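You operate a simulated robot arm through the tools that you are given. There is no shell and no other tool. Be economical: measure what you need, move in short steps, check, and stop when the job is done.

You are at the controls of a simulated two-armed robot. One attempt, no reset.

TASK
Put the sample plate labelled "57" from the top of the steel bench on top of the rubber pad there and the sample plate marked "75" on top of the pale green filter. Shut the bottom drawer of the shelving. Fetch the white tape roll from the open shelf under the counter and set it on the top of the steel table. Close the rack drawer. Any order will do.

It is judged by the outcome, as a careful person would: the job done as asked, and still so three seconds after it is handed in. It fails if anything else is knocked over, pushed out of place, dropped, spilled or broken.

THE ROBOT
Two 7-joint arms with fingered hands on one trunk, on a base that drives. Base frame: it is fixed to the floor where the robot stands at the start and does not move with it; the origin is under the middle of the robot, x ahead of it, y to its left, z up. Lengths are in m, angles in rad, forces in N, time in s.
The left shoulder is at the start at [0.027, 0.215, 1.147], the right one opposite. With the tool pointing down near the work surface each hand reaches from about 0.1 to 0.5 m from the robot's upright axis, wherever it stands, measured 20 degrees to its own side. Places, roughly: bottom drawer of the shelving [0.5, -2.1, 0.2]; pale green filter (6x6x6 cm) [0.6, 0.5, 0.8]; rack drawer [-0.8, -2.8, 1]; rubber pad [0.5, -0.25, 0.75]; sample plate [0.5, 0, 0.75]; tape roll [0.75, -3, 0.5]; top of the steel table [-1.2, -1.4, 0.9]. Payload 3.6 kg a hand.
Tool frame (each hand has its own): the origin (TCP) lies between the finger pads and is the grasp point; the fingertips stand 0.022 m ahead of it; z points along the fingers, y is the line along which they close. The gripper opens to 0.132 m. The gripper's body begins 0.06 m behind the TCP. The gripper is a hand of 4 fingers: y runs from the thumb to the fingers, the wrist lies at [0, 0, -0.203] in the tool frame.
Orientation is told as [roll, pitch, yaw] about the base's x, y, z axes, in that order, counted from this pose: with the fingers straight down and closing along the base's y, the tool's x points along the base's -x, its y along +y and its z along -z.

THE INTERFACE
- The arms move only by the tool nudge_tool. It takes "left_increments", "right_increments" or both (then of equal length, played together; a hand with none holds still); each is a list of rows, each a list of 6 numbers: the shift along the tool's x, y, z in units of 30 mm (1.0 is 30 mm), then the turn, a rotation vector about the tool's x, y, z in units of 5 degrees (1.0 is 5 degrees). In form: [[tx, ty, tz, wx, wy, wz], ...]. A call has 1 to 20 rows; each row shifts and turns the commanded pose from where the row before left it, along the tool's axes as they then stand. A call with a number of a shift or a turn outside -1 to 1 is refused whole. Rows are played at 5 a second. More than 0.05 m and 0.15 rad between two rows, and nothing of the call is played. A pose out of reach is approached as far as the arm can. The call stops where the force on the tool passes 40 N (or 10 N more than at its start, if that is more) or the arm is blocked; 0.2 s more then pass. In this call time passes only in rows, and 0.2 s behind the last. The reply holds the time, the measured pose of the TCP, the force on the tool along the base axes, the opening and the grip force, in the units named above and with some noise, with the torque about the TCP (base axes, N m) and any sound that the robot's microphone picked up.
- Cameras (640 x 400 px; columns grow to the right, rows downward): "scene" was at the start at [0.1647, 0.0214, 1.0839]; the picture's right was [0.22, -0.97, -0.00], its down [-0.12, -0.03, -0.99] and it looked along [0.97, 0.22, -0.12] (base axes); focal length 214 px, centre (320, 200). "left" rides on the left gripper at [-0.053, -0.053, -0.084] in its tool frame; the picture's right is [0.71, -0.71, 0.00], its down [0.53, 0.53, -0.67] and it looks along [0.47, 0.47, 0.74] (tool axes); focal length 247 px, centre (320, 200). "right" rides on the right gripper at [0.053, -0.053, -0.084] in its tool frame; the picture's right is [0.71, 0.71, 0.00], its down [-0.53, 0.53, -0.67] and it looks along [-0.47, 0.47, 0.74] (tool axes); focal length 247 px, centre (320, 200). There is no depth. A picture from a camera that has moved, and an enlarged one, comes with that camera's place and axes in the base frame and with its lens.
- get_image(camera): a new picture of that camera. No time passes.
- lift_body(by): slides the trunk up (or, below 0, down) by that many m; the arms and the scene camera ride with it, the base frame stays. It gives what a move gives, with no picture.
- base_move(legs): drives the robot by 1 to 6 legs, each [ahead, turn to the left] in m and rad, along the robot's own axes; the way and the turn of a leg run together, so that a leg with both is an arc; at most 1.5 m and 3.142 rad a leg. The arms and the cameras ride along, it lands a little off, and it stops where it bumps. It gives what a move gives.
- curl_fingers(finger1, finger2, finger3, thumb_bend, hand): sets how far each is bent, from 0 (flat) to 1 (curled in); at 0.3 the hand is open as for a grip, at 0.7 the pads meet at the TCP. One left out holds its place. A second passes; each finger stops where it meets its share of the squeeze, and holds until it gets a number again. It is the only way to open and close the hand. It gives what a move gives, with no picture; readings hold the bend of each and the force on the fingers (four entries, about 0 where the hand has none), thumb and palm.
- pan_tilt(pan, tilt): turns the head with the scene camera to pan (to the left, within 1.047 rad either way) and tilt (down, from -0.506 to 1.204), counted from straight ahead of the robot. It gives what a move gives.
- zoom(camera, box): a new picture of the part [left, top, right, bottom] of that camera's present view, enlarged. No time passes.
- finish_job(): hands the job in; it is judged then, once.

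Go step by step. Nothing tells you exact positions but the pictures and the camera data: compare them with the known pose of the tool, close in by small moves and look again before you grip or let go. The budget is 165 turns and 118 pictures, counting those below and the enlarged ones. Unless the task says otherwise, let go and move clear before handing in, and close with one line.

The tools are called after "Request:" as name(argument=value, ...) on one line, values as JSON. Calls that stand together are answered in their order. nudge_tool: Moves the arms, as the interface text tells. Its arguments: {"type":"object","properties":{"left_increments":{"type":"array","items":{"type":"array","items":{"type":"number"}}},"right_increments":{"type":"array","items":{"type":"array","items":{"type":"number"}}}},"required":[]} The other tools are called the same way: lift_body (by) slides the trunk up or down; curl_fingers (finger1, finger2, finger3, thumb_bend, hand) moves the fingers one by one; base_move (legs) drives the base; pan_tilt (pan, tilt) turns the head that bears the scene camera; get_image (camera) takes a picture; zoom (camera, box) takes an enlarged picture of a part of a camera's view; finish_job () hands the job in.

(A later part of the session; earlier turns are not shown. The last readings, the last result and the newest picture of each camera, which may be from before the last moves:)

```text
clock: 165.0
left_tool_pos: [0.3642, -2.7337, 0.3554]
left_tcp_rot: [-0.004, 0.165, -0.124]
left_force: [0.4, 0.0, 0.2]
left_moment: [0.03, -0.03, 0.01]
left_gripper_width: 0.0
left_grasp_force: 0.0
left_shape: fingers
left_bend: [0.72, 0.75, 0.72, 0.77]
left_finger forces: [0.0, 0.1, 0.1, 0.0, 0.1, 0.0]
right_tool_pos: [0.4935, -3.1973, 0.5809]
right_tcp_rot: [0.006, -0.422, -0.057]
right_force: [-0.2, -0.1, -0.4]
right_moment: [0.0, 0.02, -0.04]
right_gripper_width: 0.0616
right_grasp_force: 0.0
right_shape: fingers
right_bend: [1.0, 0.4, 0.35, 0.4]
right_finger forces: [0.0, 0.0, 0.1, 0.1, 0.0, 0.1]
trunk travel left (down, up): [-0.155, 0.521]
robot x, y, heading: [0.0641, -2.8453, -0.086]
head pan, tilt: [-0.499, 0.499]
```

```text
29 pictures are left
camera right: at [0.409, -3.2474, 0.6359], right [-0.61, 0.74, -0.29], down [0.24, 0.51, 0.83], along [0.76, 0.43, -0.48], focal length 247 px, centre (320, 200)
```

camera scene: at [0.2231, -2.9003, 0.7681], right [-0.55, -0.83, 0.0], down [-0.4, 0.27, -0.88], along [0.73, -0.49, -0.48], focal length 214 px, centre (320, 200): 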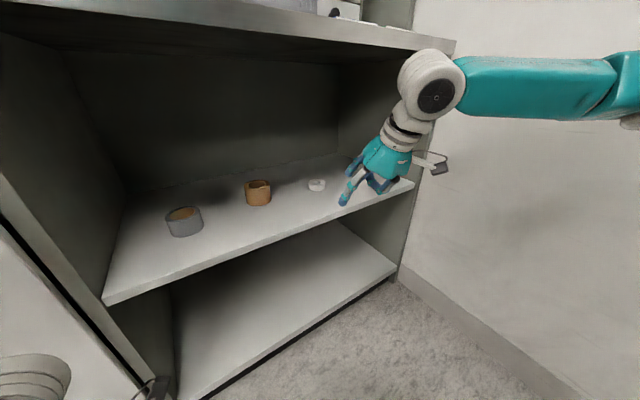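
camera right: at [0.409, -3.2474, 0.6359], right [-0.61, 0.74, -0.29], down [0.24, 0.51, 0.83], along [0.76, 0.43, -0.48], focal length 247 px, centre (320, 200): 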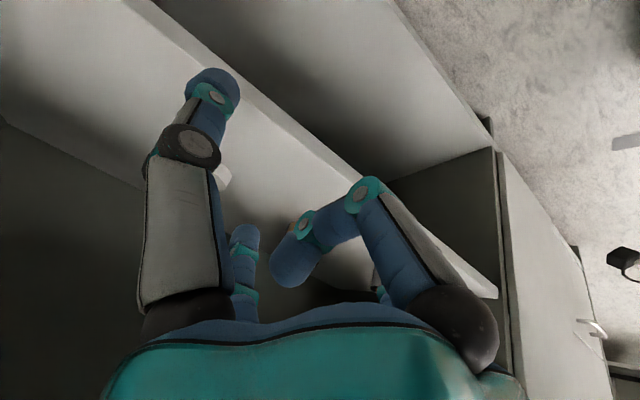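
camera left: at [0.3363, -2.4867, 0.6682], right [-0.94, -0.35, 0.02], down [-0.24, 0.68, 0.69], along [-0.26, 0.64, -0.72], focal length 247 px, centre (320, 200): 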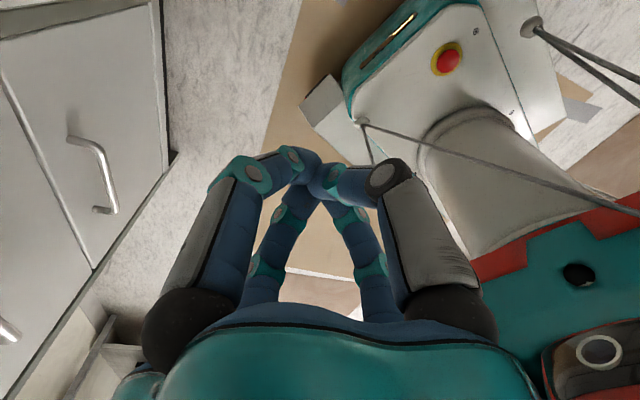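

Request:
zoom(camera="scene", box=[270, 140, 430, 240])

```text
4.00 times, centred on (350, 190) of scene
camera zoom: at [0.2231, -2.9003, 0.7681], right [-0.55, -0.83, 0.0], down [-0.4, 0.27, -0.88], along [0.73, -0.49, -0.48], focal length 858 px, centre (200, 240)
```

zoom: 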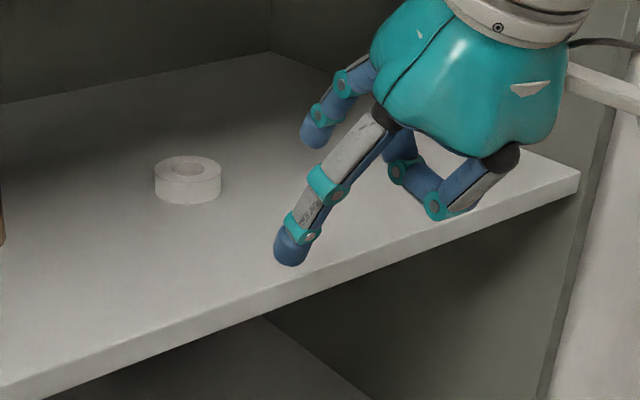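

The white roll is 5 cm wide and 2 cm tall, at (0.731, -3.227), on a shelf at z≈0.483. I'll drive 0.1 m closer, then move the hand in above it.

Request:
base_move(legs=[[0.1, 0]])

```text
clock: 166.2
left_tool_pos: [0.4457, -2.7417, 0.3563]
left_tcp_rot: [-0.004, 0.186, -0.127]
left_force: [-0.5, 0.3, 1.0]
left_moment: [-0.01, -0.02, 0.01]
left_gripper_width: 0.0
left_grasp_force: 0.1
left_shape: fingers
left_bend: [0.72, 0.75, 0.72, 0.77]
left_finger forces: [0.0, 0.0, 0.1, 0.0, 0.0, 0.1]
right_tool_pos: [0.5881, -3.2064, 0.5842]
right_tcp_rot: [0.005, -0.424, -0.055]
right_force: [-0.3, 0.9, -0.6]
right_moment: [0.01, 0.02, 0.0]
right_gripper_width: 0.0618
right_grasp_force: 0.0
right_shape: fingers
right_bend: [1.0, 0.4, 0.35, 0.4]
right_finger forces: [0.0, 0.0, 0.2, 0.1, 0.1, 0.0]
trunk travel left (down, up): [-0.155, 0.521]
robot x, y, heading: [0.1639, -2.8504, -0.087]
head pan, tilt: [-0.499, 0.499]
stopped in leg 1: the robot was blocked; the commanded pose is now the measured one
```

Request:
nudge_tool(right_increments=[[-0.74, -0.08, 0.73, 0, 0, 0], [-0.74, -0.08, 0.73, 0, 0, 0], [-0.74, -0.08, 0.73, 0, 0, 0], [-0.74, -0.08, 0.73, 0, 0, 0], [-0.74, -0.08, 0.73, 0, 0, 0]])

Request:
get_image(camera="right")

Request:
zoom(camera="scene", box=[230, 110, 390, 210])

```text
clock: 167.4
left_tool_pos: [0.4456, -2.7401, 0.3539]
left_tcp_rot: [-0.006, 0.183, -0.127]
left_force: [-0.2, 0.3, 0.1]
left_moment: [0.01, 0.0, -0.01]
left_gripper_width: 0.0
left_grasp_force: 0.1
left_shape: fingers
left_bend: [0.72, 0.75, 0.72, 0.77]
left_finger forces: [0.0, 0.1, 0.0, 0.0, 0.0, 0.0]
right_tool_pos: [0.735, -3.2282, 0.5289]
right_tcp_rot: [0.004, -0.423, -0.053]
right_force: [-0.3, 0.8, -1.4]
right_moment: [0.02, 0.03, -0.02]
right_gripper_width: 0.0619
right_grasp_force: 0.0
right_shape: fingers
right_bend: [1.0, 0.4, 0.35, 0.4]
right_finger forces: [0.0, 0.0, 0.1, 0.1, 0.0, 0.0]
trunk travel left (down, up): [-0.155, 0.521]
robot x, y, heading: [0.1684, -2.8489, -0.086]
head pan, tilt: [-0.499, 0.499]
```

```text
27 pictures are left
camera right: at [0.6492, -3.2762, 0.5837], right [-0.61, 0.74, -0.29], down [0.23, 0.51, 0.83], along [0.76, 0.43, -0.48], focal length 247 px, centre (320, 200)
```

right: 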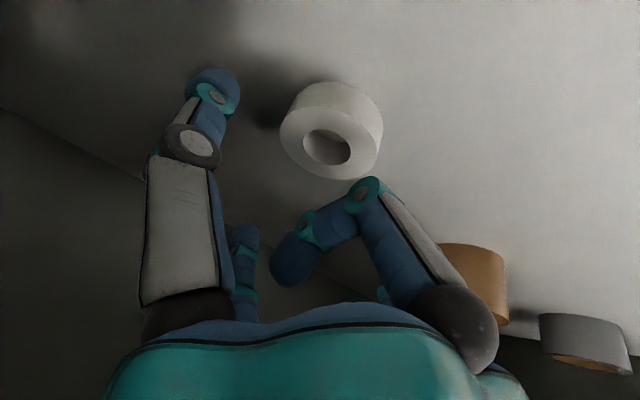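

```text
4.00 times, centred on (310, 160) of scene
camera zoom: at [0.316, -2.9094, 0.7687], right [-0.55, -0.83, 0.0], down [-0.4, 0.27, -0.88], along [0.73, -0.49, -0.48], focal length 858 px, centre (360, 360)
```

zoom: 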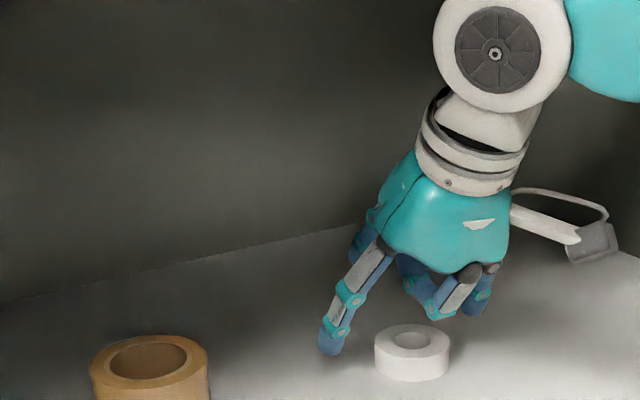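

Hand and roll are aligned. I'll lower about 15 mm and close thumb and finger 2 across the roll.

Request:
nudge_tool(right_increments=[[0.14, 0, 0.22, 0, 0, 0], [0.14, 0, 0.2, 0, 0, 0]])

Request:
curl_fingers(hand="right", finger2=0.75, thumb_bend=0.75)

Request:
get_image(camera="right")

```text
clock: 168.0
left_tool_pos: [0.4467, -2.7406, 0.3547]
left_tcp_rot: [-0.004, 0.184, -0.128]
left_force: [-0.5, -0.1, 0.1]
left_moment: [0.0, 0.01, 0.01]
left_gripper_width: 0.0
left_grasp_force: 0.0
left_shape: fingers
left_bend: [0.72, 0.75, 0.72, 0.77]
left_finger forces: [0.1, 0.0, 0.0, 0.0, 0.0, 0.0]
right_tool_pos: [0.7323, -3.2268, 0.5144]
right_tcp_rot: [0.004, -0.424, -0.055]
right_force: [0.8, 0.3, 0.2]
right_moment: [-0.03, 0.0, 0.01]
right_gripper_width: 0.0616
right_grasp_force: 0.1
right_shape: fingers
right_bend: [1.0, 0.4, 0.35, 0.4]
right_finger forces: [0.0, 0.0, 0.1, 0.0, 0.0, 0.1]
trunk travel left (down, up): [-0.155, 0.521]
robot x, y, heading: [0.1613, -2.8507, -0.086]
head pan, tilt: [-0.499, 0.499]
```

```text
clock: 169.0
left_tool_pos: [0.4453, -2.7408, 0.3537]
left_tcp_rot: [-0.006, 0.183, -0.127]
left_force: [0.0, 0.8, 0.5]
left_moment: [0.0, 0.01, -0.01]
left_gripper_width: 0.0
left_grasp_force: 0.1
left_shape: fingers
left_bend: [0.72, 0.75, 0.72, 0.77]
left_finger forces: [0.0, 0.1, 0.0, 0.0, 0.0, 0.0]
right_tool_pos: [0.7325, -3.2281, 0.5143]
right_tcp_rot: [0.003, -0.424, -0.056]
right_force: [0.5, -0.6, 2.3]
right_moment: [0.08, 0.0, -0.01]
right_gripper_width: 0.0388
right_grasp_force: 11.7
right_shape: fingers
right_bend: [1.0, 0.5, 0.35, 0.65]
right_finger forces: [0.1, 11.5, 0.0, 0.1, 12.1, 0.0]
trunk travel left (down, up): [-0.155, 0.521]
robot x, y, heading: [0.1645, -2.8553, -0.083]
head pan, tilt: [-0.499, 0.499]
```

```text
25 pictures are left
camera right: at [0.646, -3.2758, 0.5692], right [-0.61, 0.74, -0.29], down [0.23, 0.51, 0.83], along [0.76, 0.43, -0.48], focal length 247 px, centre (320, 200)
```

right: 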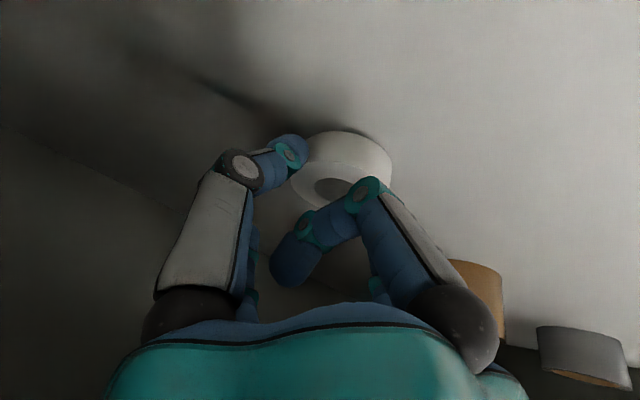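

Both sides grip at about 12 N. I'll lift a little and check.

Request:
nudge_tool(right_increments=[[-0.14, 0, -0.3, 0, 0, 0], [-0.27, 0, -0.6, 0, 0, 0]])

Request:
zoom(camera="scene", box=[230, 110, 390, 210])

```text
clock: 169.6
left_tool_pos: [0.4466, -2.7415, 0.3547]
left_tcp_rot: [-0.005, 0.182, -0.127]
left_force: [-0.1, 0.7, 0.1]
left_moment: [0.0, 0.0, 0.0]
left_gripper_width: 0.0001
left_grasp_force: 0.1
left_shape: fingers
left_bend: [0.72, 0.75, 0.72, 0.77]
left_finger forces: [0.0, 0.0, 0.0, 0.0, 0.0, 0.0]
right_tool_pos: [0.7316, -3.2271, 0.543]
right_tcp_rot: [0.005, -0.422, -0.057]
right_force: [0.5, -0.3, -0.5]
right_moment: [-0.02, -0.01, 0.01]
right_gripper_width: 0.0382
right_grasp_force: 11.7
right_shape: fingers
right_bend: [1.0, 0.5, 0.35, 0.65]
right_finger forces: [0.1, 11.7, 0.0, 0.1, 11.7, 0.1]
trunk travel left (down, up): [-0.155, 0.521]
robot x, y, heading: [0.1648, -2.8526, -0.087]
head pan, tilt: [-0.499, 0.499]
```

```text
4.00 times, centred on (310, 160) of scene
camera zoom: at [0.316, -2.9094, 0.7688], right [-0.55, -0.83, 0.0], down [-0.4, 0.27, -0.88], along [0.73, -0.49, -0.48], focal length 858 px, centre (360, 360)
```

zoom: 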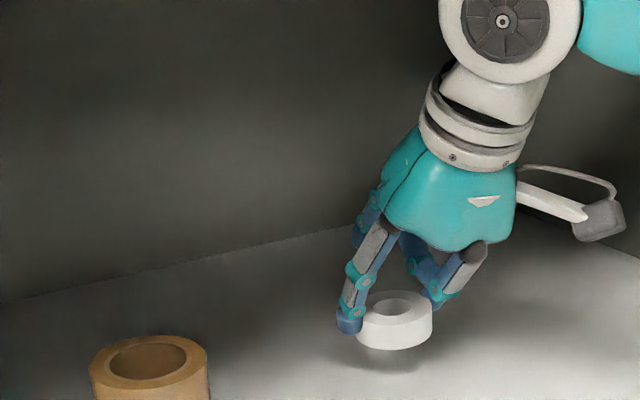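

The roll is held. I'll withdraw the hand from the shelf, back off slightly and turn left toward the open room.

Request:
nudge_tool(right_increments=[[0.91, -0.05, -0.41, 0, 0, 0], [0.91, -0.05, -0.41, 0, 0, 0], [0.91, -0.05, -0.41, 0, 0, 0], [0.91, -0.05, -0.41, 0, 0, 0], [0.91, -0.05, -0.41, 0, 0, 0], [0.91, -0.05, -0.41, 0, 0, 0], [0.91, -0.05, -0.41, 0, 0, 0]])

Request:
base_move(legs=[[-0.13, 0], [0, 0.5], [0, 0.5]])

Request:
base_move(legs=[[0, 0.5], [0.35, 0.1], [0.35, 0.1]])

Request:
pan_tilt(pan=0.6, tilt=0.35)

Request:
get_image(camera="scene")

```text
clock: 171.2
left_tool_pos: [0.446, -2.741, 0.3554]
left_tcp_rot: [-0.004, 0.183, -0.126]
left_force: [-0.5, -1.2, -1.1]
left_moment: [0.02, -0.04, 0.02]
left_gripper_width: 0.0
left_grasp_force: 0.1
left_shape: fingers
left_bend: [0.72, 0.75, 0.72, 0.77]
left_finger forces: [0.1, 0.0, 0.0, 0.1, 0.1, 0.0]
right_tool_pos: [0.5228, -3.2269, 0.5434]
right_tcp_rot: [0.005, -0.424, -0.055]
right_force: [0.3, 0.7, -0.2]
right_moment: [0.0, 0.01, 0.02]
right_gripper_width: 0.0381
right_grasp_force: 11.9
right_shape: fingers
right_bend: [1.0, 0.5, 0.35, 0.65]
right_finger forces: [0.0, 11.7, 0.0, 0.0, 11.8, 0.0]
trunk travel left (down, up): [-0.155, 0.521]
robot x, y, heading: [0.1656, -2.853, -0.087]
head pan, tilt: [-0.499, 0.499]
```

```text
clock: 175.2
left_tool_pos: [0.1274, -2.5509, 0.3548]
left_tcp_rot: [-0.005, 0.183, 0.771]
left_force: [-0.5, 0.4, 0.3]
left_moment: [-0.02, -0.02, 0.0]
left_gripper_width: 0.0
left_grasp_force: 0.1
left_shape: fingers
left_bend: [0.72, 0.75, 0.72, 0.77]
left_finger forces: [0.1, 0.1, 0.0, 0.0, 0.1, 0.1]
right_tool_pos: [0.5527, -2.7965, 0.5423]
right_tcp_rot: [-0.001, -0.412, 0.839]
right_force: [-0.8, -3.7, 0.3]
right_moment: [0.03, -0.05, -0.15]
right_gripper_width: 0.0378
right_grasp_force: 12.9
right_shape: fingers
right_bend: [1.0, 0.49, 0.37, 0.66]
right_finger forces: [0.0, 11.6, 3.3, 0.0, 11.6, 0.0]
trunk travel left (down, up): [-0.155, 0.521]
robot x, y, heading: [0.0637, -2.8708, 0.832]
head pan, tilt: [-0.499, 0.499]
stopped in leg 3: the robot was blocked; the commanded pose is now the measured one
```

```text
clock: 177.0
left_tool_pos: [-0.0249, -2.5523, 0.3565]
left_tcp_rot: [-0.01, 0.178, 1.231]
left_force: [-0.2, 0.0, 0.3]
left_moment: [-0.01, -0.03, -0.02]
left_gripper_width: 0.0
left_grasp_force: 0.1
left_shape: fingers
left_bend: [0.72, 0.75, 0.72, 0.77]
left_finger forces: [0.1, 0.0, 0.1, 0.0, 0.0, 0.1]
right_tool_pos: [0.4513, -2.5992, 0.5383]
right_tcp_rot: [0.012, -0.379, 1.318]
right_force: [0.2, 0.6, -0.7]
right_moment: [0.01, 0.0, 0.01]
right_gripper_width: 0.0377
right_grasp_force: 11.3
right_shape: fingers
right_bend: [1.0, 0.49, 0.35, 0.66]
right_finger forces: [0.0, 11.6, 0.0, 0.0, 11.7, 0.0]
trunk travel left (down, up): [-0.155, 0.521]
robot x, y, heading: [0.0798, -2.8716, 1.289]
head pan, tilt: [-0.499, 0.499]
stopped in leg 1: the robot was blocked; the commanded pose is now the measured one
```

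```text
clock: 178.3
left_tool_pos: [-0.0254, -2.5523, 0.3565]
left_tcp_rot: [-0.009, 0.178, 1.233]
left_force: [-0.2, -0.6, 0.2]
left_moment: [-0.03, 0.0, -0.03]
left_gripper_width: 0.0
left_grasp_force: 0.1
left_shape: fingers
left_bend: [0.72, 0.75, 0.72, 0.77]
left_finger forces: [0.0, 0.0, 0.0, 0.0, 0.1, 0.0]
right_tool_pos: [0.4524, -2.5994, 0.5353]
right_tcp_rot: [0.009, -0.38, 1.319]
right_force: [0.1, 0.2, -0.2]
right_moment: [0.02, -0.02, 0.02]
right_gripper_width: 0.0376
right_grasp_force: 11.6
right_shape: fingers
right_bend: [1.0, 0.49, 0.35, 0.66]
right_finger forces: [0.0, 11.6, 0.1, 0.1, 11.6, 0.2]
trunk travel left (down, up): [-0.155, 0.521]
robot x, y, heading: [0.0755, -2.8712, 1.289]
head pan, tilt: [0.6, 0.351]
```

```text
23 pictures are left
camera scene: at [0.062, -2.7068, 0.7825], right [0.95, 0.32, 0.01], down [0.11, -0.32, -0.94], along [-0.29, 0.89, -0.34], focal length 214 px, centre (320, 200)
```

scene: 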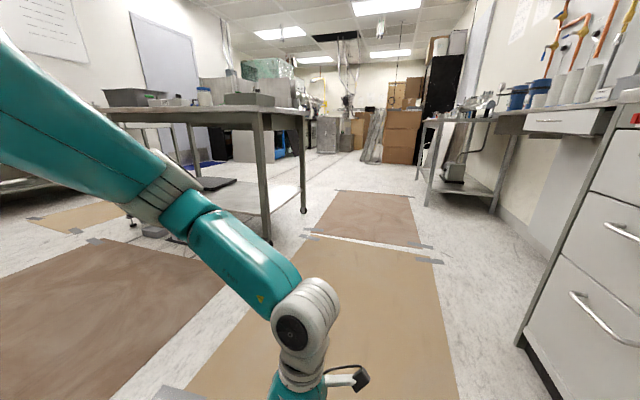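

The roll is still firmly held. My right elbow is close to the shelving, so I'll back up a touch, turn left and drive out into the room.

Request:
base_move(legs=[[-0.1, 0], [0, 0.4], [0.3, 0]])

```text
clock: 179.0
left_tool_pos: [-0.0236, -2.554, 0.3579]
left_tcp_rot: [-0.006, 0.178, 1.233]
left_force: [-0.5, -0.1, -0.1]
left_moment: [0.01, -0.01, 0.0]
left_gripper_width: 0.0001
left_grasp_force: 0.0
left_shape: fingers
left_bend: [0.72, 0.75, 0.72, 0.77]
left_finger forces: [0.0, 0.0, 0.0, 0.0, 0.1, 0.0]
right_tool_pos: [0.4515, -2.6016, 0.5367]
right_tcp_rot: [0.018, -0.378, 1.318]
right_force: [-0.3, 0.4, 0.1]
right_moment: [-0.01, -0.02, 0.03]
right_gripper_width: 0.0376
right_grasp_force: 11.7
right_shape: fingers
right_bend: [1.0, 0.49, 0.35, 0.66]
right_finger forces: [0.1, 11.6, 0.1, 0.0, 11.6, 0.0]
trunk travel left (down, up): [-0.155, 0.521]
robot x, y, heading: [0.0739, -2.8723, 1.289]
head pan, tilt: [0.6, 0.351]
stopped in leg 1: the robot was blocked; the commanded pose is now the measured one
```

The right arm is folded tightly here, so its elbow is wedged by the shelving. I'll extend that hand forward, inward and down to pull the elbow in.

Request:
nudge_tool(right_increments=[[-0.886, 0.714, 0.866, 0, 0, 0], [-0.886, 0.714, 0.866, 0, 0, 0], [-0.886, 0.714, 0.866, 0, 0, 0], [-0.886, 0.714, 0.866, 0, 0, 0], [-0.886, 0.714, 0.866, 0, 0, 0], [-0.886, 0.714, 0.866, 0, 0, 0], [-0.886, 0.714, 0.866, 0, 0, 0]])

Request:
base_move(legs=[[0, 0.35]])

```text
clock: 180.2
left_tool_pos: [-0.0204, -2.5688, 0.3443]
left_tcp_rot: [-0.028, 0.203, 1.21]
left_force: [1.1, 0.2, -0.3]
left_moment: [-0.05, 0.08, -0.03]
left_gripper_width: 0.0
left_grasp_force: 0.0
left_shape: fingers
left_bend: [0.72, 0.75, 0.72, 0.77]
left_finger forces: [0.0, 0.0, 0.0, 0.0, 0.0, 0.1]
right_tool_pos: [0.394, -2.4429, 0.4414]
right_tcp_rot: [-0.008, -0.327, 1.303]
right_force: [-1.3, -0.9, 1.4]
right_moment: [0.05, -0.13, -0.01]
right_gripper_width: 0.0374
right_grasp_force: 11.3
right_shape: fingers
right_bend: [1.0, 0.49, 0.35, 0.66]
right_finger forces: [0.0, 11.6, 0.1, 0.1, 11.6, 0.0]
trunk travel left (down, up): [-0.155, 0.521]
robot x, y, heading: [0.0881, -2.9054, 1.172]
head pan, tilt: [0.6, 0.351]
stopped in row 6 (right hand): the arm was blocked; the commanded pose is now the measured one
```

```text
clock: 181.0
left_tool_pos: [-0.0069, -2.5686, 0.3489]
left_tcp_rot: [-0.022, 0.2, 1.196]
left_force: [-0.2, -0.1, 0.2]
left_moment: [-0.03, 0.01, -0.01]
left_gripper_width: 0.0002
left_grasp_force: 0.1
left_shape: fingers
left_bend: [0.72, 0.75, 0.72, 0.77]
left_finger forces: [0.1, 0.1, 0.0, 0.1, 0.0, 0.0]
right_tool_pos: [0.3905, -2.4512, 0.4393]
right_tcp_rot: [0.031, -0.315, 1.286]
right_force: [0.1, 0.1, 0.0]
right_moment: [0.0, -0.02, 0.0]
right_gripper_width: 0.0374
right_grasp_force: 11.8
right_shape: fingers
right_bend: [1.0, 0.49, 0.35, 0.66]
right_finger forces: [0.1, 11.4, 0.0, 0.0, 11.6, 0.0]
trunk travel left (down, up): [-0.155, 0.521]
robot x, y, heading: [0.0865, -2.9041, 1.191]
head pan, tilt: [0.6, 0.351]
stopped in leg 1: the robot was blocked; the commanded pose is now the measured one
```

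Request:
pan_tilt(pan=-1.04, tilt=0.3)

Request:
get_image(camera="scene")

```text
clock: 182.7
left_tool_pos: [-0.0077, -2.5693, 0.3512]
left_tcp_rot: [-0.021, 0.199, 1.195]
left_force: [-0.6, -0.4, 0.4]
left_moment: [-0.03, -0.03, 0.0]
left_gripper_width: 0.0002
left_grasp_force: 0.1
left_shape: fingers
left_bend: [0.72, 0.75, 0.72, 0.77]
left_finger forces: [0.1, 0.0, 0.0, 0.0, 0.1, 0.2]
right_tool_pos: [0.388, -2.4528, 0.4408]
right_tcp_rot: [0.033, -0.318, 1.289]
right_force: [-0.3, 0.6, -0.1]
right_moment: [-0.01, 0.01, 0.01]
right_gripper_width: 0.0374
right_grasp_force: 11.6
right_shape: fingers
right_bend: [1.0, 0.49, 0.35, 0.66]
right_finger forces: [0.0, 11.6, 0.1, 0.1, 11.6, 0.1]
trunk travel left (down, up): [-0.155, 0.521]
robot x, y, heading: [0.087, -2.9066, 1.195]
head pan, tilt: [-1.04, 0.3]
```

```text
22 pictures are left
camera scene: at [0.197, -2.8224, 0.7898], right [0.16, -0.99, -0.01], down [-0.28, -0.03, -0.96], along [0.95, 0.15, -0.28], focal length 214 px, centre (320, 200)
```

scene: 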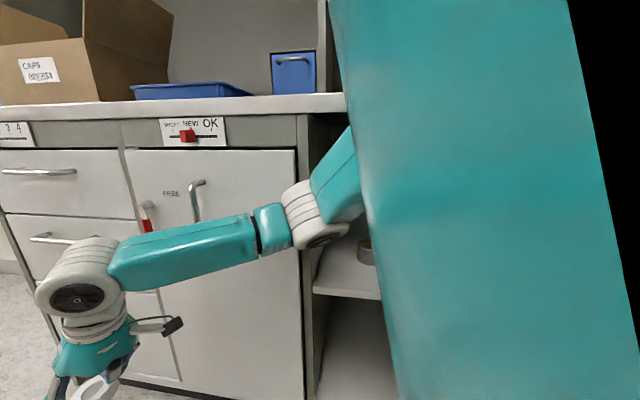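

My right elbow is caught at the shelf's post. I'll undo it: turn right a bit, back away from the shelf, then turn left again.

Request:
base_move(legs=[[0, -0.25]])

Request:
base_move(legs=[[-0.17, 0]])

```text
clock: 183.7
left_tool_pos: [0.0287, -2.5407, 0.3467]
left_tcp_rot: [-0.016, 0.218, 1.126]
left_force: [-1.1, -0.3, -0.6]
left_moment: [-0.01, -0.01, 0.03]
left_gripper_width: 0.0
left_grasp_force: 0.0
left_shape: fingers
left_bend: [0.72, 0.75, 0.72, 0.77]
left_finger forces: [0.0, 0.0, 0.0, 0.1, 0.1, 0.0]
right_tool_pos: [0.3891, -2.4459, 0.4316]
right_tcp_rot: [0.094, -0.287, 1.238]
right_force: [0.4, 0.4, 0.3]
right_moment: [-0.02, 0.0, 0.0]
right_gripper_width: 0.0376
right_grasp_force: 11.6
right_shape: fingers
right_bend: [1.0, 0.49, 0.35, 0.66]
right_finger forces: [0.0, 11.5, 0.0, 0.0, 11.6, 0.1]
trunk travel left (down, up): [-0.155, 0.521]
robot x, y, heading: [0.0928, -2.8868, 1.163]
head pan, tilt: [-1.04, 0.3]
stopped in leg 1: the robot was blocked; the commanded pose is now the measured one
```

```text
clock: 185.2
left_tool_pos: [-0.0364, -2.6939, 0.3439]
left_tcp_rot: [-0.009, 0.231, 1.129]
left_force: [0.0, 0.1, -0.1]
left_moment: [0.03, 0.0, 0.01]
left_gripper_width: 0.0
left_grasp_force: 0.0
left_shape: fingers
left_bend: [0.72, 0.75, 0.72, 0.77]
left_finger forces: [0.0, 0.1, 0.0, 0.1, 0.0, 0.1]
right_tool_pos: [0.3274, -2.5955, 0.4261]
right_tcp_rot: [0.102, -0.278, 1.24]
right_force: [-1.0, 0.1, -0.8]
right_moment: [-0.02, 0.01, 0.0]
right_gripper_width: 0.0375
right_grasp_force: 11.7
right_shape: fingers
right_bend: [1.0, 0.49, 0.35, 0.66]
right_finger forces: [0.0, 11.5, 0.0, 0.1, 11.4, 0.0]
trunk travel left (down, up): [-0.155, 0.521]
robot x, y, heading: [0.0302, -3.045, 1.166]
head pan, tilt: [-1.04, 0.3]
```

Request:
nudge_tool(right_increments=[[-0.5, 0.8, 0.2, 0, 0, 0], [-0.5, 0.8, 0.2, 0, 0, 0], [-0.5, 0.8, 0.2, 0, 0, 0], [-0.5, 0.8, 0.2, 0, 0, 0]])

Request:
base_move(legs=[[0, 0.4]])

```text
clock: 186.2
left_tool_pos: [-0.0352, -2.6946, 0.345]
left_tcp_rot: [-0.007, 0.23, 1.131]
left_force: [0.2, 0.0, -0.1]
left_moment: [0.01, 0.01, 0.01]
left_gripper_width: 0.0
left_grasp_force: 0.0
left_shape: fingers
left_bend: [0.72, 0.75, 0.72, 0.77]
left_finger forces: [0.1, 0.0, 0.0, 0.1, 0.1, 0.0]
right_tool_pos: [0.2546, -2.5054, 0.4309]
right_tcp_rot: [0.102, -0.28, 1.241]
right_force: [-0.5, 0.2, -0.2]
right_moment: [-0.02, 0.01, -0.01]
right_gripper_width: 0.0375
right_grasp_force: 11.0
right_shape: fingers
right_bend: [1.0, 0.49, 0.35, 0.66]
right_finger forces: [0.0, 11.5, 0.1, 0.0, 11.5, 0.0]
trunk travel left (down, up): [-0.155, 0.521]
robot x, y, heading: [0.0338, -3.0433, 1.169]
head pan, tilt: [-1.04, 0.3]
```

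```text
clock: 187.8
left_tool_pos: [-0.166, -2.7481, 0.3445]
left_tcp_rot: [-0.009, 0.231, 1.529]
left_force: [1.2, -0.3, -0.1]
left_moment: [0.0, -0.03, -0.03]
left_gripper_width: 0.0002
left_grasp_force: 0.1
left_shape: fingers
left_bend: [0.72, 0.75, 0.72, 0.77]
left_finger forces: [0.1, 0.0, 0.0, 0.0, 0.0, 0.0]
right_tool_pos: [0.0286, -2.4603, 0.4301]
right_tcp_rot: [0.1, -0.278, 1.64]
right_force: [-0.4, -0.8, -0.1]
right_moment: [0.03, -0.01, -0.01]
right_gripper_width: 0.0374
right_grasp_force: 11.5
right_shape: fingers
right_bend: [1.0, 0.49, 0.35, 0.66]
right_finger forces: [0.1, 11.5, 0.0, 0.0, 11.5, 0.0]
trunk travel left (down, up): [-0.155, 0.521]
robot x, y, heading: [0.0555, -3.0395, 1.567]
head pan, tilt: [-1.04, 0.3]
```

Free now, facing +y. I'll drive out to the open area beside the steel table, then raise the trunk.

Request:
base_move(legs=[[0.9, 0.08], [0.75, 0]])

Request:
lift_body(by=0.4)

```text
clock: 196.2
left_tool_pos: [-0.2932, -1.1244, 0.3457]
left_tcp_rot: [-0.009, 0.229, 1.619]
left_force: [0.1, -0.6, 0.4]
left_moment: [0.03, -0.01, 0.0]
left_gripper_width: 0.0001
left_grasp_force: 0.1
left_shape: fingers
left_bend: [0.72, 0.75, 0.72, 0.77]
left_finger forces: [0.0, 0.0, 0.0, 0.0, 0.1, 0.0]
right_tool_pos: [-0.1235, -0.8207, 0.4301]
right_tcp_rot: [0.1, -0.279, 1.729]
right_force: [0.2, -0.1, -0.5]
right_moment: [0.05, 0.0, 0.01]
right_gripper_width: 0.0376
right_grasp_force: 11.1
right_shape: fingers
right_bend: [1.0, 0.49, 0.35, 0.66]
right_finger forces: [0.0, 11.5, 0.1, 0.0, 11.4, 0.0]
trunk travel left (down, up): [-0.155, 0.521]
robot x, y, heading: [-0.0483, -1.3987, 1.657]
head pan, tilt: [-1.04, 0.3]
```

```text
clock: 200.0
left_tool_pos: [-0.2908, -1.1254, 0.7465]
left_tcp_rot: [-0.011, 0.23, 1.62]
left_force: [0.1, -0.7, 0.3]
left_moment: [0.04, -0.04, -0.02]
left_gripper_width: 0.0
left_grasp_force: 0.0
left_shape: fingers
left_bend: [0.72, 0.75, 0.72, 0.77]
left_finger forces: [0.0, 0.0, 0.0, 0.0, 0.0, 0.0]
right_tool_pos: [-0.1057, -0.7877, 0.8901]
right_tcp_rot: [0.08, -0.383, 1.709]
right_force: [-0.4, -0.4, -0.2]
right_moment: [-0.03, 0.02, 0.01]
right_gripper_width: 0.0374
right_grasp_force: 11.2
right_shape: fingers
right_bend: [1.0, 0.49, 0.35, 0.66]
right_finger forces: [0.0, 11.5, 0.0, 0.0, 11.5, 0.1]
trunk travel left (down, up): [-0.555, 0.121]
robot x, y, heading: [-0.0449, -1.3984, 1.661]
head pan, tilt: [-1.04, 0.3]
```

Request:
nudge_tool(left_increments=[[0, 0, -1, 0, 0, 0], [0, 0, -1, 0, 0, 0], [0, 0, -1, 0, 0, 0], [0, 0, -1, 0, 0, 0], [0, 0, -1, 0, 0, 0], [0, 0, -1, 0, 0, 0], [0, 0, -1, 0, 0, 0], [0, 0, -1, 0, 0, 0], [0, 0, -1, 0, 0, 0]], right_increments=[[0, 0, -1, 0, 0, 0], [0, 0, -1, 0, 0, 0], [0, 0, -1, 0, 0, 0], [0, 0, -1, 0, 0, 0], [0, 0, -1, 0, 0, 0], [0, 0, -1, 0, 0, 0], [0, 0, -1, 0, 0, 0], [0.4, 0, -0.5, 0, 0, 0], [0.4, 0, -0.5, 0, 0, 0]])

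Request:
base_move(legs=[[0, 0.5], [0, 0.5], [0, 0.45]])

Request:
pan_tilt(pan=0.0, tilt=0.45)

Request:
get_image(camera="scene")

```text
clock: 202.0
left_tool_pos: [-0.2967, -1.0631, 1.0096]
left_tcp_rot: [-0.009, 0.231, 1.621]
left_force: [0.0, -0.3, -0.7]
left_moment: [-0.02, -0.02, 0.01]
left_gripper_width: 0.0001
left_grasp_force: 0.1
left_shape: fingers
left_bend: [0.72, 0.75, 0.72, 0.77]
left_finger forces: [0.0, 0.1, 0.1, 0.0, 0.0, 0.1]
right_tool_pos: [-0.0842, -0.9059, 1.1017]
right_tcp_rot: [0.093, -0.377, 1.733]
right_force: [-0.4, 0.0, -0.5]
right_moment: [0.0, -0.02, 0.02]
right_gripper_width: 0.0373
right_grasp_force: 10.9
right_shape: fingers
right_bend: [1.0, 0.49, 0.35, 0.66]
right_finger forces: [0.1, 11.3, 0.0, 0.1, 11.3, 0.0]
trunk travel left (down, up): [-0.555, 0.121]
robot x, y, heading: [-0.0494, -1.3962, 1.656]
head pan, tilt: [-1.04, 0.3]
```

```text
clock: 205.8
left_tool_pos: [-0.4659, -1.4516, 1.0099]
left_tcp_rot: [-0.011, 0.23, 2.671]
left_force: [-0.2, -0.6, -0.4]
left_moment: [0.01, 0.0, -0.01]
left_gripper_width: 0.0
left_grasp_force: 0.0
left_shape: fingers
left_bend: [0.72, 0.75, 0.72, 0.77]
left_finger forces: [0.0, 0.0, 0.1, 0.0, 0.0, 0.0]
right_tool_pos: [-0.4967, -1.1889, 1.1025]
right_tcp_rot: [0.09, -0.375, 2.787]
right_force: [0.3, -0.6, -0.3]
right_moment: [0.02, 0.01, -0.03]
right_gripper_width: 0.0374
right_grasp_force: 10.7
right_shape: fingers
right_bend: [1.0, 0.49, 0.35, 0.66]
right_finger forces: [0.1, 11.4, 0.0, 0.1, 11.4, 0.1]
trunk travel left (down, up): [-0.555, 0.121]
robot x, y, heading: [-0.0278, -1.3584, 2.708]
head pan, tilt: [-1.04, 0.3]
stopped in leg 3: the robot was blocked; the commanded pose is now the measured one
```

```text
clock: 207.1
left_tool_pos: [-0.4648, -1.4472, 1.0103]
left_tcp_rot: [-0.011, 0.228, 2.67]
left_force: [-0.2, -0.1, -0.3]
left_moment: [-0.03, -0.02, -0.03]
left_gripper_width: 0.0
left_grasp_force: 0.0
left_shape: fingers
left_bend: [0.72, 0.75, 0.72, 0.77]
left_finger forces: [0.0, 0.0, 0.0, 0.1, 0.1, 0.0]
right_tool_pos: [-0.4941, -1.1834, 1.1028]
right_tcp_rot: [0.09, -0.376, 2.783]
right_force: [-0.2, 0.1, -0.9]
right_moment: [0.0, -0.01, 0.0]
right_gripper_width: 0.0375
right_grasp_force: 11.6
right_shape: fingers
right_bend: [1.0, 0.49, 0.35, 0.66]
right_finger forces: [0.0, 11.2, 0.1, 0.0, 11.3, 0.1]
trunk travel left (down, up): [-0.555, 0.121]
robot x, y, heading: [-0.0248, -1.3551, 2.705]
head pan, tilt: [0.0, 0.45]
```

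```text
21 pictures are left
camera scene: at [-0.1835, -1.2841, 1.1852], right [0.42, 0.91, 0.0], down [0.4, -0.18, -0.9], along [-0.82, 0.38, -0.44], focal length 214 px, centre (320, 200)
```

scene: 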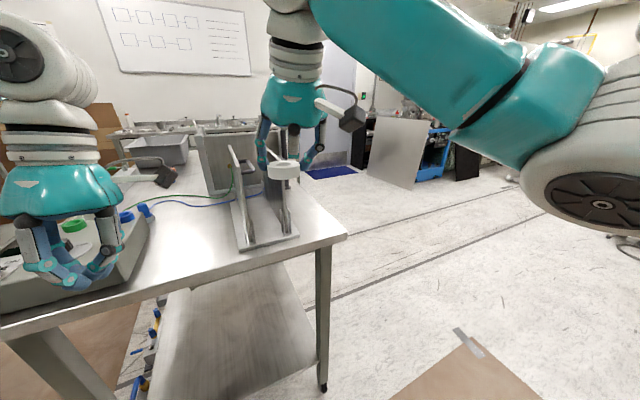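

The steel table is ahead: top near z≈0.83, front edge x≈-0.61. Free space lies around (-0.70, -1.40), between a frame stand on the right and a grey box on the left. I'll move the left fist aside, bring the right hand in line with the free spot, and move closer.

Request:
nudge_tool(left_increments=[[0.5, 1, 0, 0, 0, 0], [0.5, 1, 0, 0, 0, 0], [0.5, 1, 0, 0, 0, 0], [0.5, 1, 0, 0, 0, 0], [0.5, 1, 0, 0, 0, 0], [0.5, 1, 0, 0, 0, 0]])

Request:
nudge_tool(right_increments=[[0.34, 0.967, -0.13, 0, 0, 0], [0.34, 0.967, -0.13, 0, 0, 0], [0.34, 0.967, -0.13, 0, 0, 0], [0.34, 0.967, -0.13, 0, 0, 0], [0.34, 0.967, -0.13, 0, 0, 0], [0.34, 0.967, -0.13, 0, 0, 0], [0.34, 0.967, -0.13, 0, 0, 0]])

Request:
base_move(legs=[[0.2, 0.15]])

Request:
get_image(camera="scene")

```text
clock: 208.5
left_tool_pos: [-0.4662, -1.6488, 1.0303]
left_tcp_rot: [-0.009, 0.228, 2.669]
left_force: [0.1, 0.2, -0.4]
left_moment: [-0.03, 0.02, 0.02]
left_gripper_width: 0.0
left_grasp_force: 0.0
left_shape: fingers
left_bend: [0.72, 0.75, 0.72, 0.77]
left_finger forces: [0.1, 0.0, 0.0, 0.1, 0.1, 0.1]
right_tool_pos: [-0.4945, -1.1838, 1.1032]
right_tcp_rot: [0.092, -0.377, 2.785]
right_force: [0.3, -0.3, -0.3]
right_moment: [0.0, 0.0, -0.01]
right_gripper_width: 0.0372
right_grasp_force: 11.5
right_shape: fingers
right_bend: [1.0, 0.49, 0.35, 0.66]
right_finger forces: [0.0, 11.2, 0.1, 0.1, 11.3, 0.0]
trunk travel left (down, up): [-0.555, 0.121]
robot x, y, heading: [-0.0317, -1.3543, 2.711]
head pan, tilt: [0.0, 0.45]
```

```text
clock: 209.9
left_tool_pos: [-0.4681, -1.6474, 1.0312]
left_tcp_rot: [-0.01, 0.23, 2.669]
left_force: [0.1, -0.1, 0.5]
left_moment: [0.02, 0.01, 0.01]
left_gripper_width: 0.0
left_grasp_force: 0.0
left_shape: fingers
left_bend: [0.72, 0.75, 0.72, 0.77]
left_finger forces: [0.1, 0.1, 0.0, 0.1, 0.0, 0.0]
right_tool_pos: [-0.5316, -1.2467, 1.1082]
right_tcp_rot: [0.036, -0.406, 2.621]
right_force: [-0.6, 0.2, 0.0]
right_moment: [-0.01, -0.02, 0.02]
right_gripper_width: 0.0373
right_grasp_force: 11.8
right_shape: fingers
right_bend: [1.0, 0.49, 0.35, 0.66]
right_finger forces: [0.1, 11.2, 0.0, 0.1, 11.2, 0.1]
trunk travel left (down, up): [-0.555, 0.121]
robot x, y, heading: [-0.0305, -1.359, 2.709]
head pan, tilt: [0.0, 0.45]
stopped in row 6 (right hand): the arm was blocked; the commanded pose is now the measured one
```

```text
clock: 211.5
left_tool_pos: [-0.6086, -1.6392, 1.0302]
left_tcp_rot: [-0.01, 0.231, 2.818]
left_force: [-0.7, 0.0, -0.3]
left_moment: [0.02, 0.04, 0.0]
left_gripper_width: 0.0001
left_grasp_force: 0.1
left_shape: fingers
left_bend: [0.72, 0.75, 0.72, 0.77]
left_finger forces: [0.0, 0.1, 0.0, 0.0, 0.0, 0.0]
right_tool_pos: [-0.7312, -1.2463, 1.1024]
right_tcp_rot: [0.029, -0.406, 2.763]
right_force: [-0.7, -0.7, -0.5]
right_moment: [0.0, 0.04, 0.03]
right_gripper_width: 0.0376
right_grasp_force: 11.5
right_shape: fingers
right_bend: [1.0, 0.49, 0.35, 0.66]
right_finger forces: [0.1, 11.1, 0.0, 0.0, 11.0, 0.0]
trunk travel left (down, up): [-0.555, 0.121]
robot x, y, heading: [-0.2142, -1.2782, 2.858]
head pan, tilt: [0.0, 0.45]
```

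```text
20 pictures are left
camera scene: at [-0.3801, -1.2327, 1.1853], right [0.28, 0.96, 0.0], down [0.42, -0.12, -0.9], along [-0.86, 0.25, -0.44], focal length 214 px, centre (320, 200)
```

scene: 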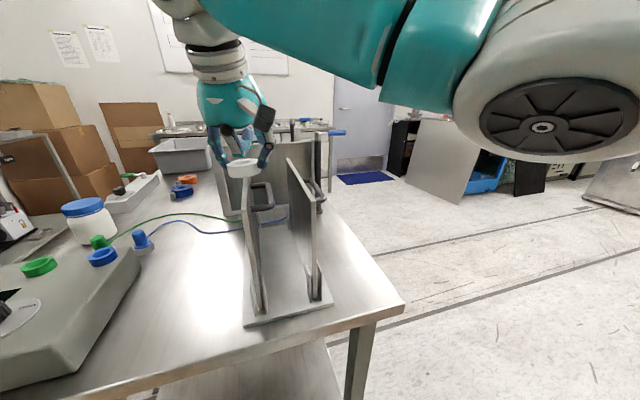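

The right hand is above the frame stand. I'll raise it and turn the robot left about 0.25 rad, which swings the roll over the free spot at about (-0.74, -1.375).

Request:
nudge_tool(right_increments=[[-0.4, 0, -0.9, 0, 0, 0], [-0.4, 0, -0.9, 0, 0, 0]])

Request:
base_move(legs=[[0, 0.27]])

Request:
get_image(camera="scene")

```text
clock: 212.1
left_tool_pos: [-0.6094, -1.6387, 1.0313]
left_tcp_rot: [-0.008, 0.23, 2.82]
left_force: [0.3, -0.1, -0.3]
left_moment: [0.01, 0.0, 0.03]
left_gripper_width: 0.0001
left_grasp_force: 0.1
left_shape: fingers
left_bend: [0.72, 0.75, 0.72, 0.77]
left_finger forces: [0.0, 0.0, 0.1, 0.0, 0.1, 0.0]
right_tool_pos: [-0.7348, -1.235, 1.1575]
right_tcp_rot: [0.023, -0.399, 2.749]
right_force: [0.4, 0.2, 0.2]
right_moment: [-0.05, 0.0, 0.0]
right_gripper_width: 0.0375
right_grasp_force: 11.3
right_shape: fingers
right_bend: [1.0, 0.49, 0.35, 0.66]
right_finger forces: [0.0, 11.2, 0.1, 0.0, 11.2, 0.0]
trunk travel left (down, up): [-0.555, 0.121]
robot x, y, heading: [-0.2154, -1.2788, 2.857]
head pan, tilt: [0.0, 0.45]
```

```text
clock: 213.4
left_tool_pos: [-0.4972, -1.7323, 1.0311]
left_tcp_rot: [-0.008, 0.227, 3.09]
left_force: [-0.5, -0.8, 0.0]
left_moment: [0.0, -0.03, -0.01]
left_gripper_width: 0.0
left_grasp_force: 0.2
left_shape: fingers
left_bend: [0.72, 0.75, 0.72, 0.78]
left_finger forces: [0.0, 0.1, 0.0, 0.1, 0.0, 0.0]
right_tool_pos: [-0.7392, -1.3613, 1.1534]
right_tcp_rot: [0.018, -0.4, 2.993]
right_force: [0.2, -0.6, -0.4]
right_moment: [-0.03, -0.01, 0.01]
right_gripper_width: 0.037
right_grasp_force: 10.8
right_shape: fingers
right_bend: [1.0, 0.49, 0.35, 0.66]
right_finger forces: [0.0, 11.1, 0.0, 0.0, 11.0, 0.0]
trunk travel left (down, up): [-0.555, 0.121]
robot x, y, heading: [-0.2174, -1.2683, 3.128]
head pan, tilt: [0.0, 0.45]
```

```text
19 pictures are left
camera scene: at [-0.3867, -1.266, 1.1853], right [0.01, 1.0, 0.0], down [0.44, 0.0, -0.9], along [-0.9, 0.01, -0.44], focal length 214 px, centre (320, 200)
```

scene: 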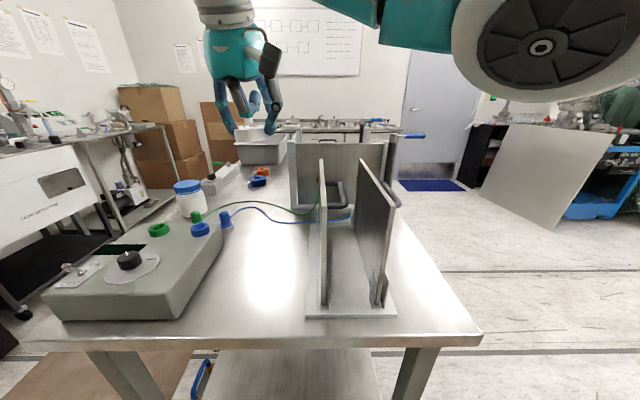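

Now the hand is above the free spot between the box and the frame. I'll lower it in stages.

Request:
nudge_tool(right_increments=[[0.357, 0, 0.844, 0, 0, 0], [0.357, 0, 0.844, 0, 0, 0], [0.357, 0, 0.844, 0, 0, 0], [0.357, 0, 0.844, 0, 0, 0], [0.357, 0, 0.844, 0, 0, 0], [0.357, 0, 0.844, 0, 0, 0], [0.357, 0, 0.844, 0, 0, 0]])

Request:
get_image(camera="scene")

```text
clock: 215.2
left_tool_pos: [-0.4988, -1.7313, 1.0319]
left_tcp_rot: [-0.008, 0.23, 3.089]
left_force: [0.5, -0.3, 0.4]
left_moment: [0.01, 0.02, -0.02]
left_gripper_width: 0.0
left_grasp_force: 0.0
left_shape: fingers
left_bend: [0.72, 0.75, 0.72, 0.78]
left_finger forces: [0.0, 0.0, 0.0, 0.1, 0.0, 0.1]
right_tool_pos: [-0.7792, -1.3131, 0.9666]
right_tcp_rot: [-0.011, -0.436, 2.925]
right_force: [-0.3, 0.4, 0.2]
right_moment: [0.02, -0.03, -0.01]
right_gripper_width: 0.0371
right_grasp_force: 11.7
right_shape: fingers
right_bend: [1.0, 0.49, 0.35, 0.66]
right_finger forces: [0.1, 11.1, 0.0, 0.0, 11.2, 0.0]
trunk travel left (down, up): [-0.555, 0.121]
robot x, y, heading: [-0.2221, -1.269, 3.13]
head pan, tilt: [0.0, 0.45]
stopped in row 7 (right hand): the arm was blocked; the commanded pose is now the measured one
```

```text
18 pictures are left
camera scene: at [-0.3872, -1.2657, 1.1853], right [0.01, 1.0, 0.0], down [0.44, 0.0, -0.9], along [-0.9, 0.01, -0.44], focal length 214 px, centre (320, 200)
```

scene: 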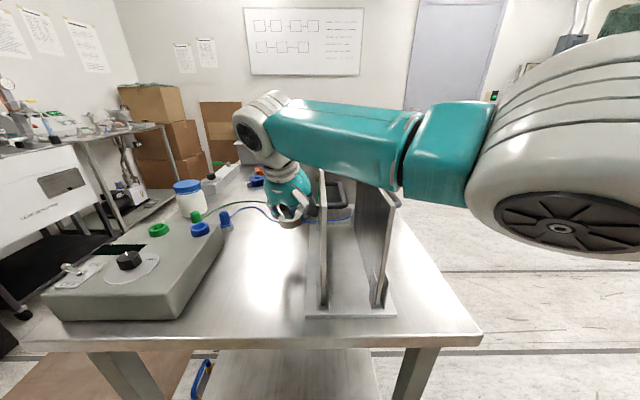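

My forearm would rest on the frame stand, so I stop there; the stand has not moved. I'll raise, back up 0.1 m, and place the roll nearer the front edge so the forearm stays clear of the frame.

Request:
nudge_tool(right_increments=[[-0.357, 0, -0.844, 0, 0, 0], [-0.357, 0, -0.844, 0, 0, 0], [-0.357, 0, -0.844, 0, 0, 0], [-0.357, 0, -0.844, 0, 0, 0], [-0.357, 0, -0.844, 0, 0, 0], [-0.357, 0, -0.844, 0, 0, 0]])

Request:
base_move(legs=[[-0.12, 0], [0, 0.1]])

Request:
get_image(camera="scene")

```text
clock: 216.6
left_tool_pos: [-0.4988, -1.7318, 1.0316]
left_tcp_rot: [-0.009, 0.225, 3.088]
left_force: [0.0, -0.5, -1.1]
left_moment: [0.02, 0.03, 0.01]
left_gripper_width: 0.0
left_grasp_force: 0.1
left_shape: fingers
left_bend: [0.72, 0.75, 0.72, 0.78]
left_finger forces: [0.0, 0.0, 0.1, 0.0, 0.0, 0.0]
right_tool_pos: [-0.7703, -1.3216, 1.1332]
right_tcp_rot: [-0.004, -0.436, 2.932]
right_force: [0.8, -0.3, 0.0]
right_moment: [-0.01, -0.01, -0.01]
right_gripper_width: 0.0371
right_grasp_force: 11.2
right_shape: fingers
right_bend: [1.0, 0.49, 0.35, 0.66]
right_finger forces: [0.0, 11.1, 0.0, 0.1, 11.2, 0.1]
trunk travel left (down, up): [-0.555, 0.121]
robot x, y, heading: [-0.2178, -1.269, 3.126]
head pan, tilt: [0.0, 0.45]
```

```text
clock: 218.4
left_tool_pos: [-0.3311, -1.7582, 1.0318]
left_tcp_rot: [-0.008, 0.227, -3.094]
left_force: [0.6, -0.2, -0.8]
left_moment: [0.02, 0.04, -0.01]
left_gripper_width: 0.0
left_grasp_force: 0.0
left_shape: fingers
left_bend: [0.72, 0.75, 0.72, 0.78]
left_finger forces: [0.2, 0.1, 0.1, 0.0, 0.1, 0.0]
right_tool_pos: [-0.6438, -1.3747, 1.1332]
right_tcp_rot: [-0.008, -0.438, 3.025]
right_force: [0.7, -0.1, -0.4]
right_moment: [-0.02, 0.04, 0.03]
right_gripper_width: 0.0372
right_grasp_force: 10.7
right_shape: fingers
right_bend: [1.0, 0.49, 0.35, 0.66]
right_finger forces: [0.1, 11.1, 0.0, 0.0, 11.1, 0.0]
trunk travel left (down, up): [-0.555, 0.121]
robot x, y, heading: [-0.0906, -1.2638, -3.052]
head pan, tilt: [0.0, 0.45]
```

```text
17 pictures are left
camera scene: at [-0.2668, -1.2796, 1.1855], right [-0.09, 1.0, 0.0], down [0.43, 0.04, -0.9], along [-0.9, -0.08, -0.43], focal length 214 px, centre (320, 200)
```

scene: 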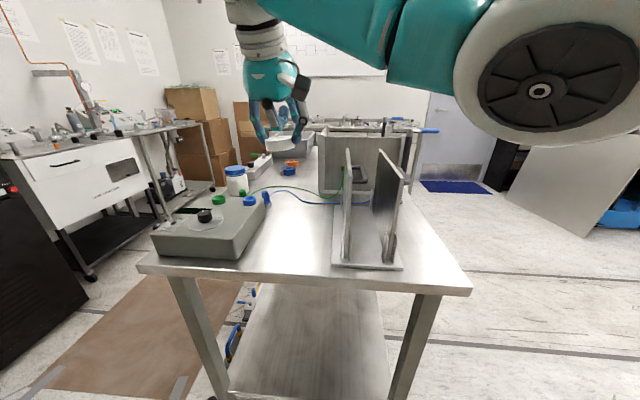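

Request:
nudge_tool(right_increments=[[0.37, 0, 0.89, 0, 0, 0], [0.41, 0, 0.876, 0, 0, 0], [0.41, 0, 0.876, 0, 0, 0], [0.41, 0, 0.876, 0, 0, 0], [0.41, 0, 0.876, 0, 0, 0], [0.41, 0, 0.876, 0, 0, 0], [0.38, 0, 0.8, 0, 0, 0]])

Request:
zoom(camera="scene", box=[180, 120, 420, 280])

```text
clock: 220.2
left_tool_pos: [-0.332, -1.7586, 1.0328]
left_tcp_rot: [-0.01, 0.229, -3.094]
left_force: [0.7, -0.8, 0.8]
left_moment: [-0.01, 0.0, 0.0]
left_gripper_width: 0.0
left_grasp_force: 0.0
left_shape: fingers
left_bend: [0.72, 0.75, 0.72, 0.78]
left_finger forces: [0.1, 0.0, 0.0, 0.1, 0.0, 0.0]
right_tool_pos: [-0.6856, -1.3263, 0.9381]
right_tcp_rot: [-0.036, -0.474, 2.965]
right_force: [0.2, 0.8, 0.0]
right_moment: [0.02, 0.0, 0.03]
right_gripper_width: 0.0373
right_grasp_force: 11.0
right_shape: fingers
right_bend: [1.0, 0.49, 0.35, 0.67]
right_finger forces: [0.0, 11.1, 0.0, 0.1, 11.0, 0.0]
trunk travel left (down, up): [-0.555, 0.121]
robot x, y, heading: [-0.0995, -1.2633, -3.054]
head pan, tilt: [0.0, 0.45]
stopped in row 7 (right hand): the arm was blocked; the commanded pose is now the measured one
```

```text
2.50 times, centred on (300, 200) of scene
camera zoom: at [-0.2686, -1.2795, 1.1853], right [-0.09, 1.0, 0.0], down [0.43, 0.04, -0.9], along [-0.9, -0.08, -0.44], focal length 536 px, centre (370, 200)
```

zoom: 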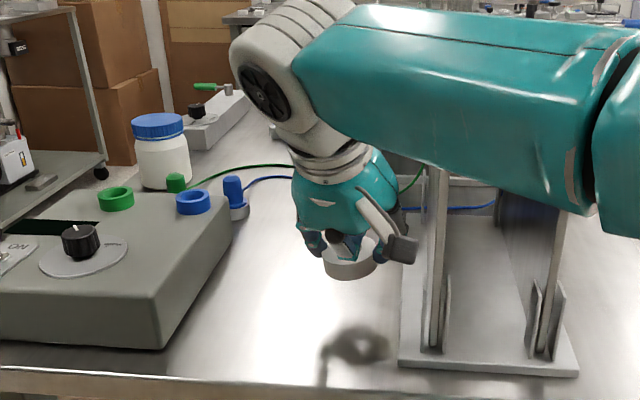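

The arm is at its fold limit here, 4 cm above the table. I'll nudge the base slightly left for more gap to the frame and lower the whole trunk instead.

Request:
base_move(legs=[[0, 0.07]])

Request:
lift_body(by=-0.03)

Request:
zoom(camera="scene", box=[180, 120, 420, 280])

```text
clock: 221.1
left_tool_pos: [-0.2961, -1.7731, 1.0327]
left_tcp_rot: [-0.01, 0.229, -3.024]
left_force: [-0.5, 0.3, -0.3]
left_moment: [0.02, 0.0, -0.03]
left_gripper_width: 0.0002
left_grasp_force: 0.0
left_shape: fingers
left_bend: [0.72, 0.75, 0.72, 0.78]
left_finger forces: [0.0, 0.0, 0.1, 0.1, 0.0, 0.0]
right_tool_pos: [-0.6818, -1.363, 0.9377]
right_tcp_rot: [-0.039, -0.476, 3.028]
right_force: [0.0, 1.1, 0.1]
right_moment: [-0.02, 0.0, 0.02]
right_gripper_width: 0.0374
right_grasp_force: 10.9
right_shape: fingers
right_bend: [1.0, 0.49, 0.35, 0.67]
right_finger forces: [0.1, 10.9, 0.0, 0.0, 11.0, 0.0]
trunk travel left (down, up): [-0.555, 0.121]
robot x, y, heading: [-0.0985, -1.2632, -2.981]
head pan, tilt: [0.0, 0.45]
```

```text
clock: 221.8
left_tool_pos: [-0.2978, -1.7744, 1.0037]
left_tcp_rot: [-0.008, 0.229, -3.023]
left_force: [-0.2, 0.0, -0.3]
left_moment: [0.02, 0.0, -0.02]
left_gripper_width: 0.0001
left_grasp_force: 0.0
left_shape: fingers
left_bend: [0.72, 0.75, 0.72, 0.78]
left_finger forces: [0.0, 0.1, 0.0, 0.1, 0.0, 0.0]
right_tool_pos: [-0.6902, -1.346, 0.9039]
right_tcp_rot: [-0.052, -0.477, 3.009]
right_force: [-1.9, -1.5, 0.2]
right_moment: [0.0, 0.02, 0.0]
right_gripper_width: 0.0372
right_grasp_force: 10.5
right_shape: fingers
right_bend: [1.0, 0.49, 0.35, 0.67]
right_finger forces: [0.0, 11.0, 0.0, 0.0, 11.1, 0.0]
trunk travel left (down, up): [-0.525, 0.151]
robot x, y, heading: [-0.1018, -1.2639, -2.982]
head pan, tilt: [0.0, 0.45]
```

```text
2.50 times, centred on (300, 200) of scene
camera zoom: at [-0.2677, -1.2878, 1.1551], right [-0.16, 0.99, 0.0], down [0.43, 0.07, -0.9], along [-0.89, -0.14, -0.44], focal length 536 px, centre (370, 200)
```

zoom: 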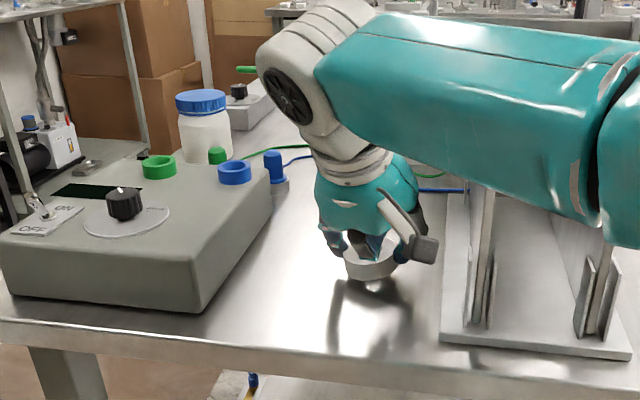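

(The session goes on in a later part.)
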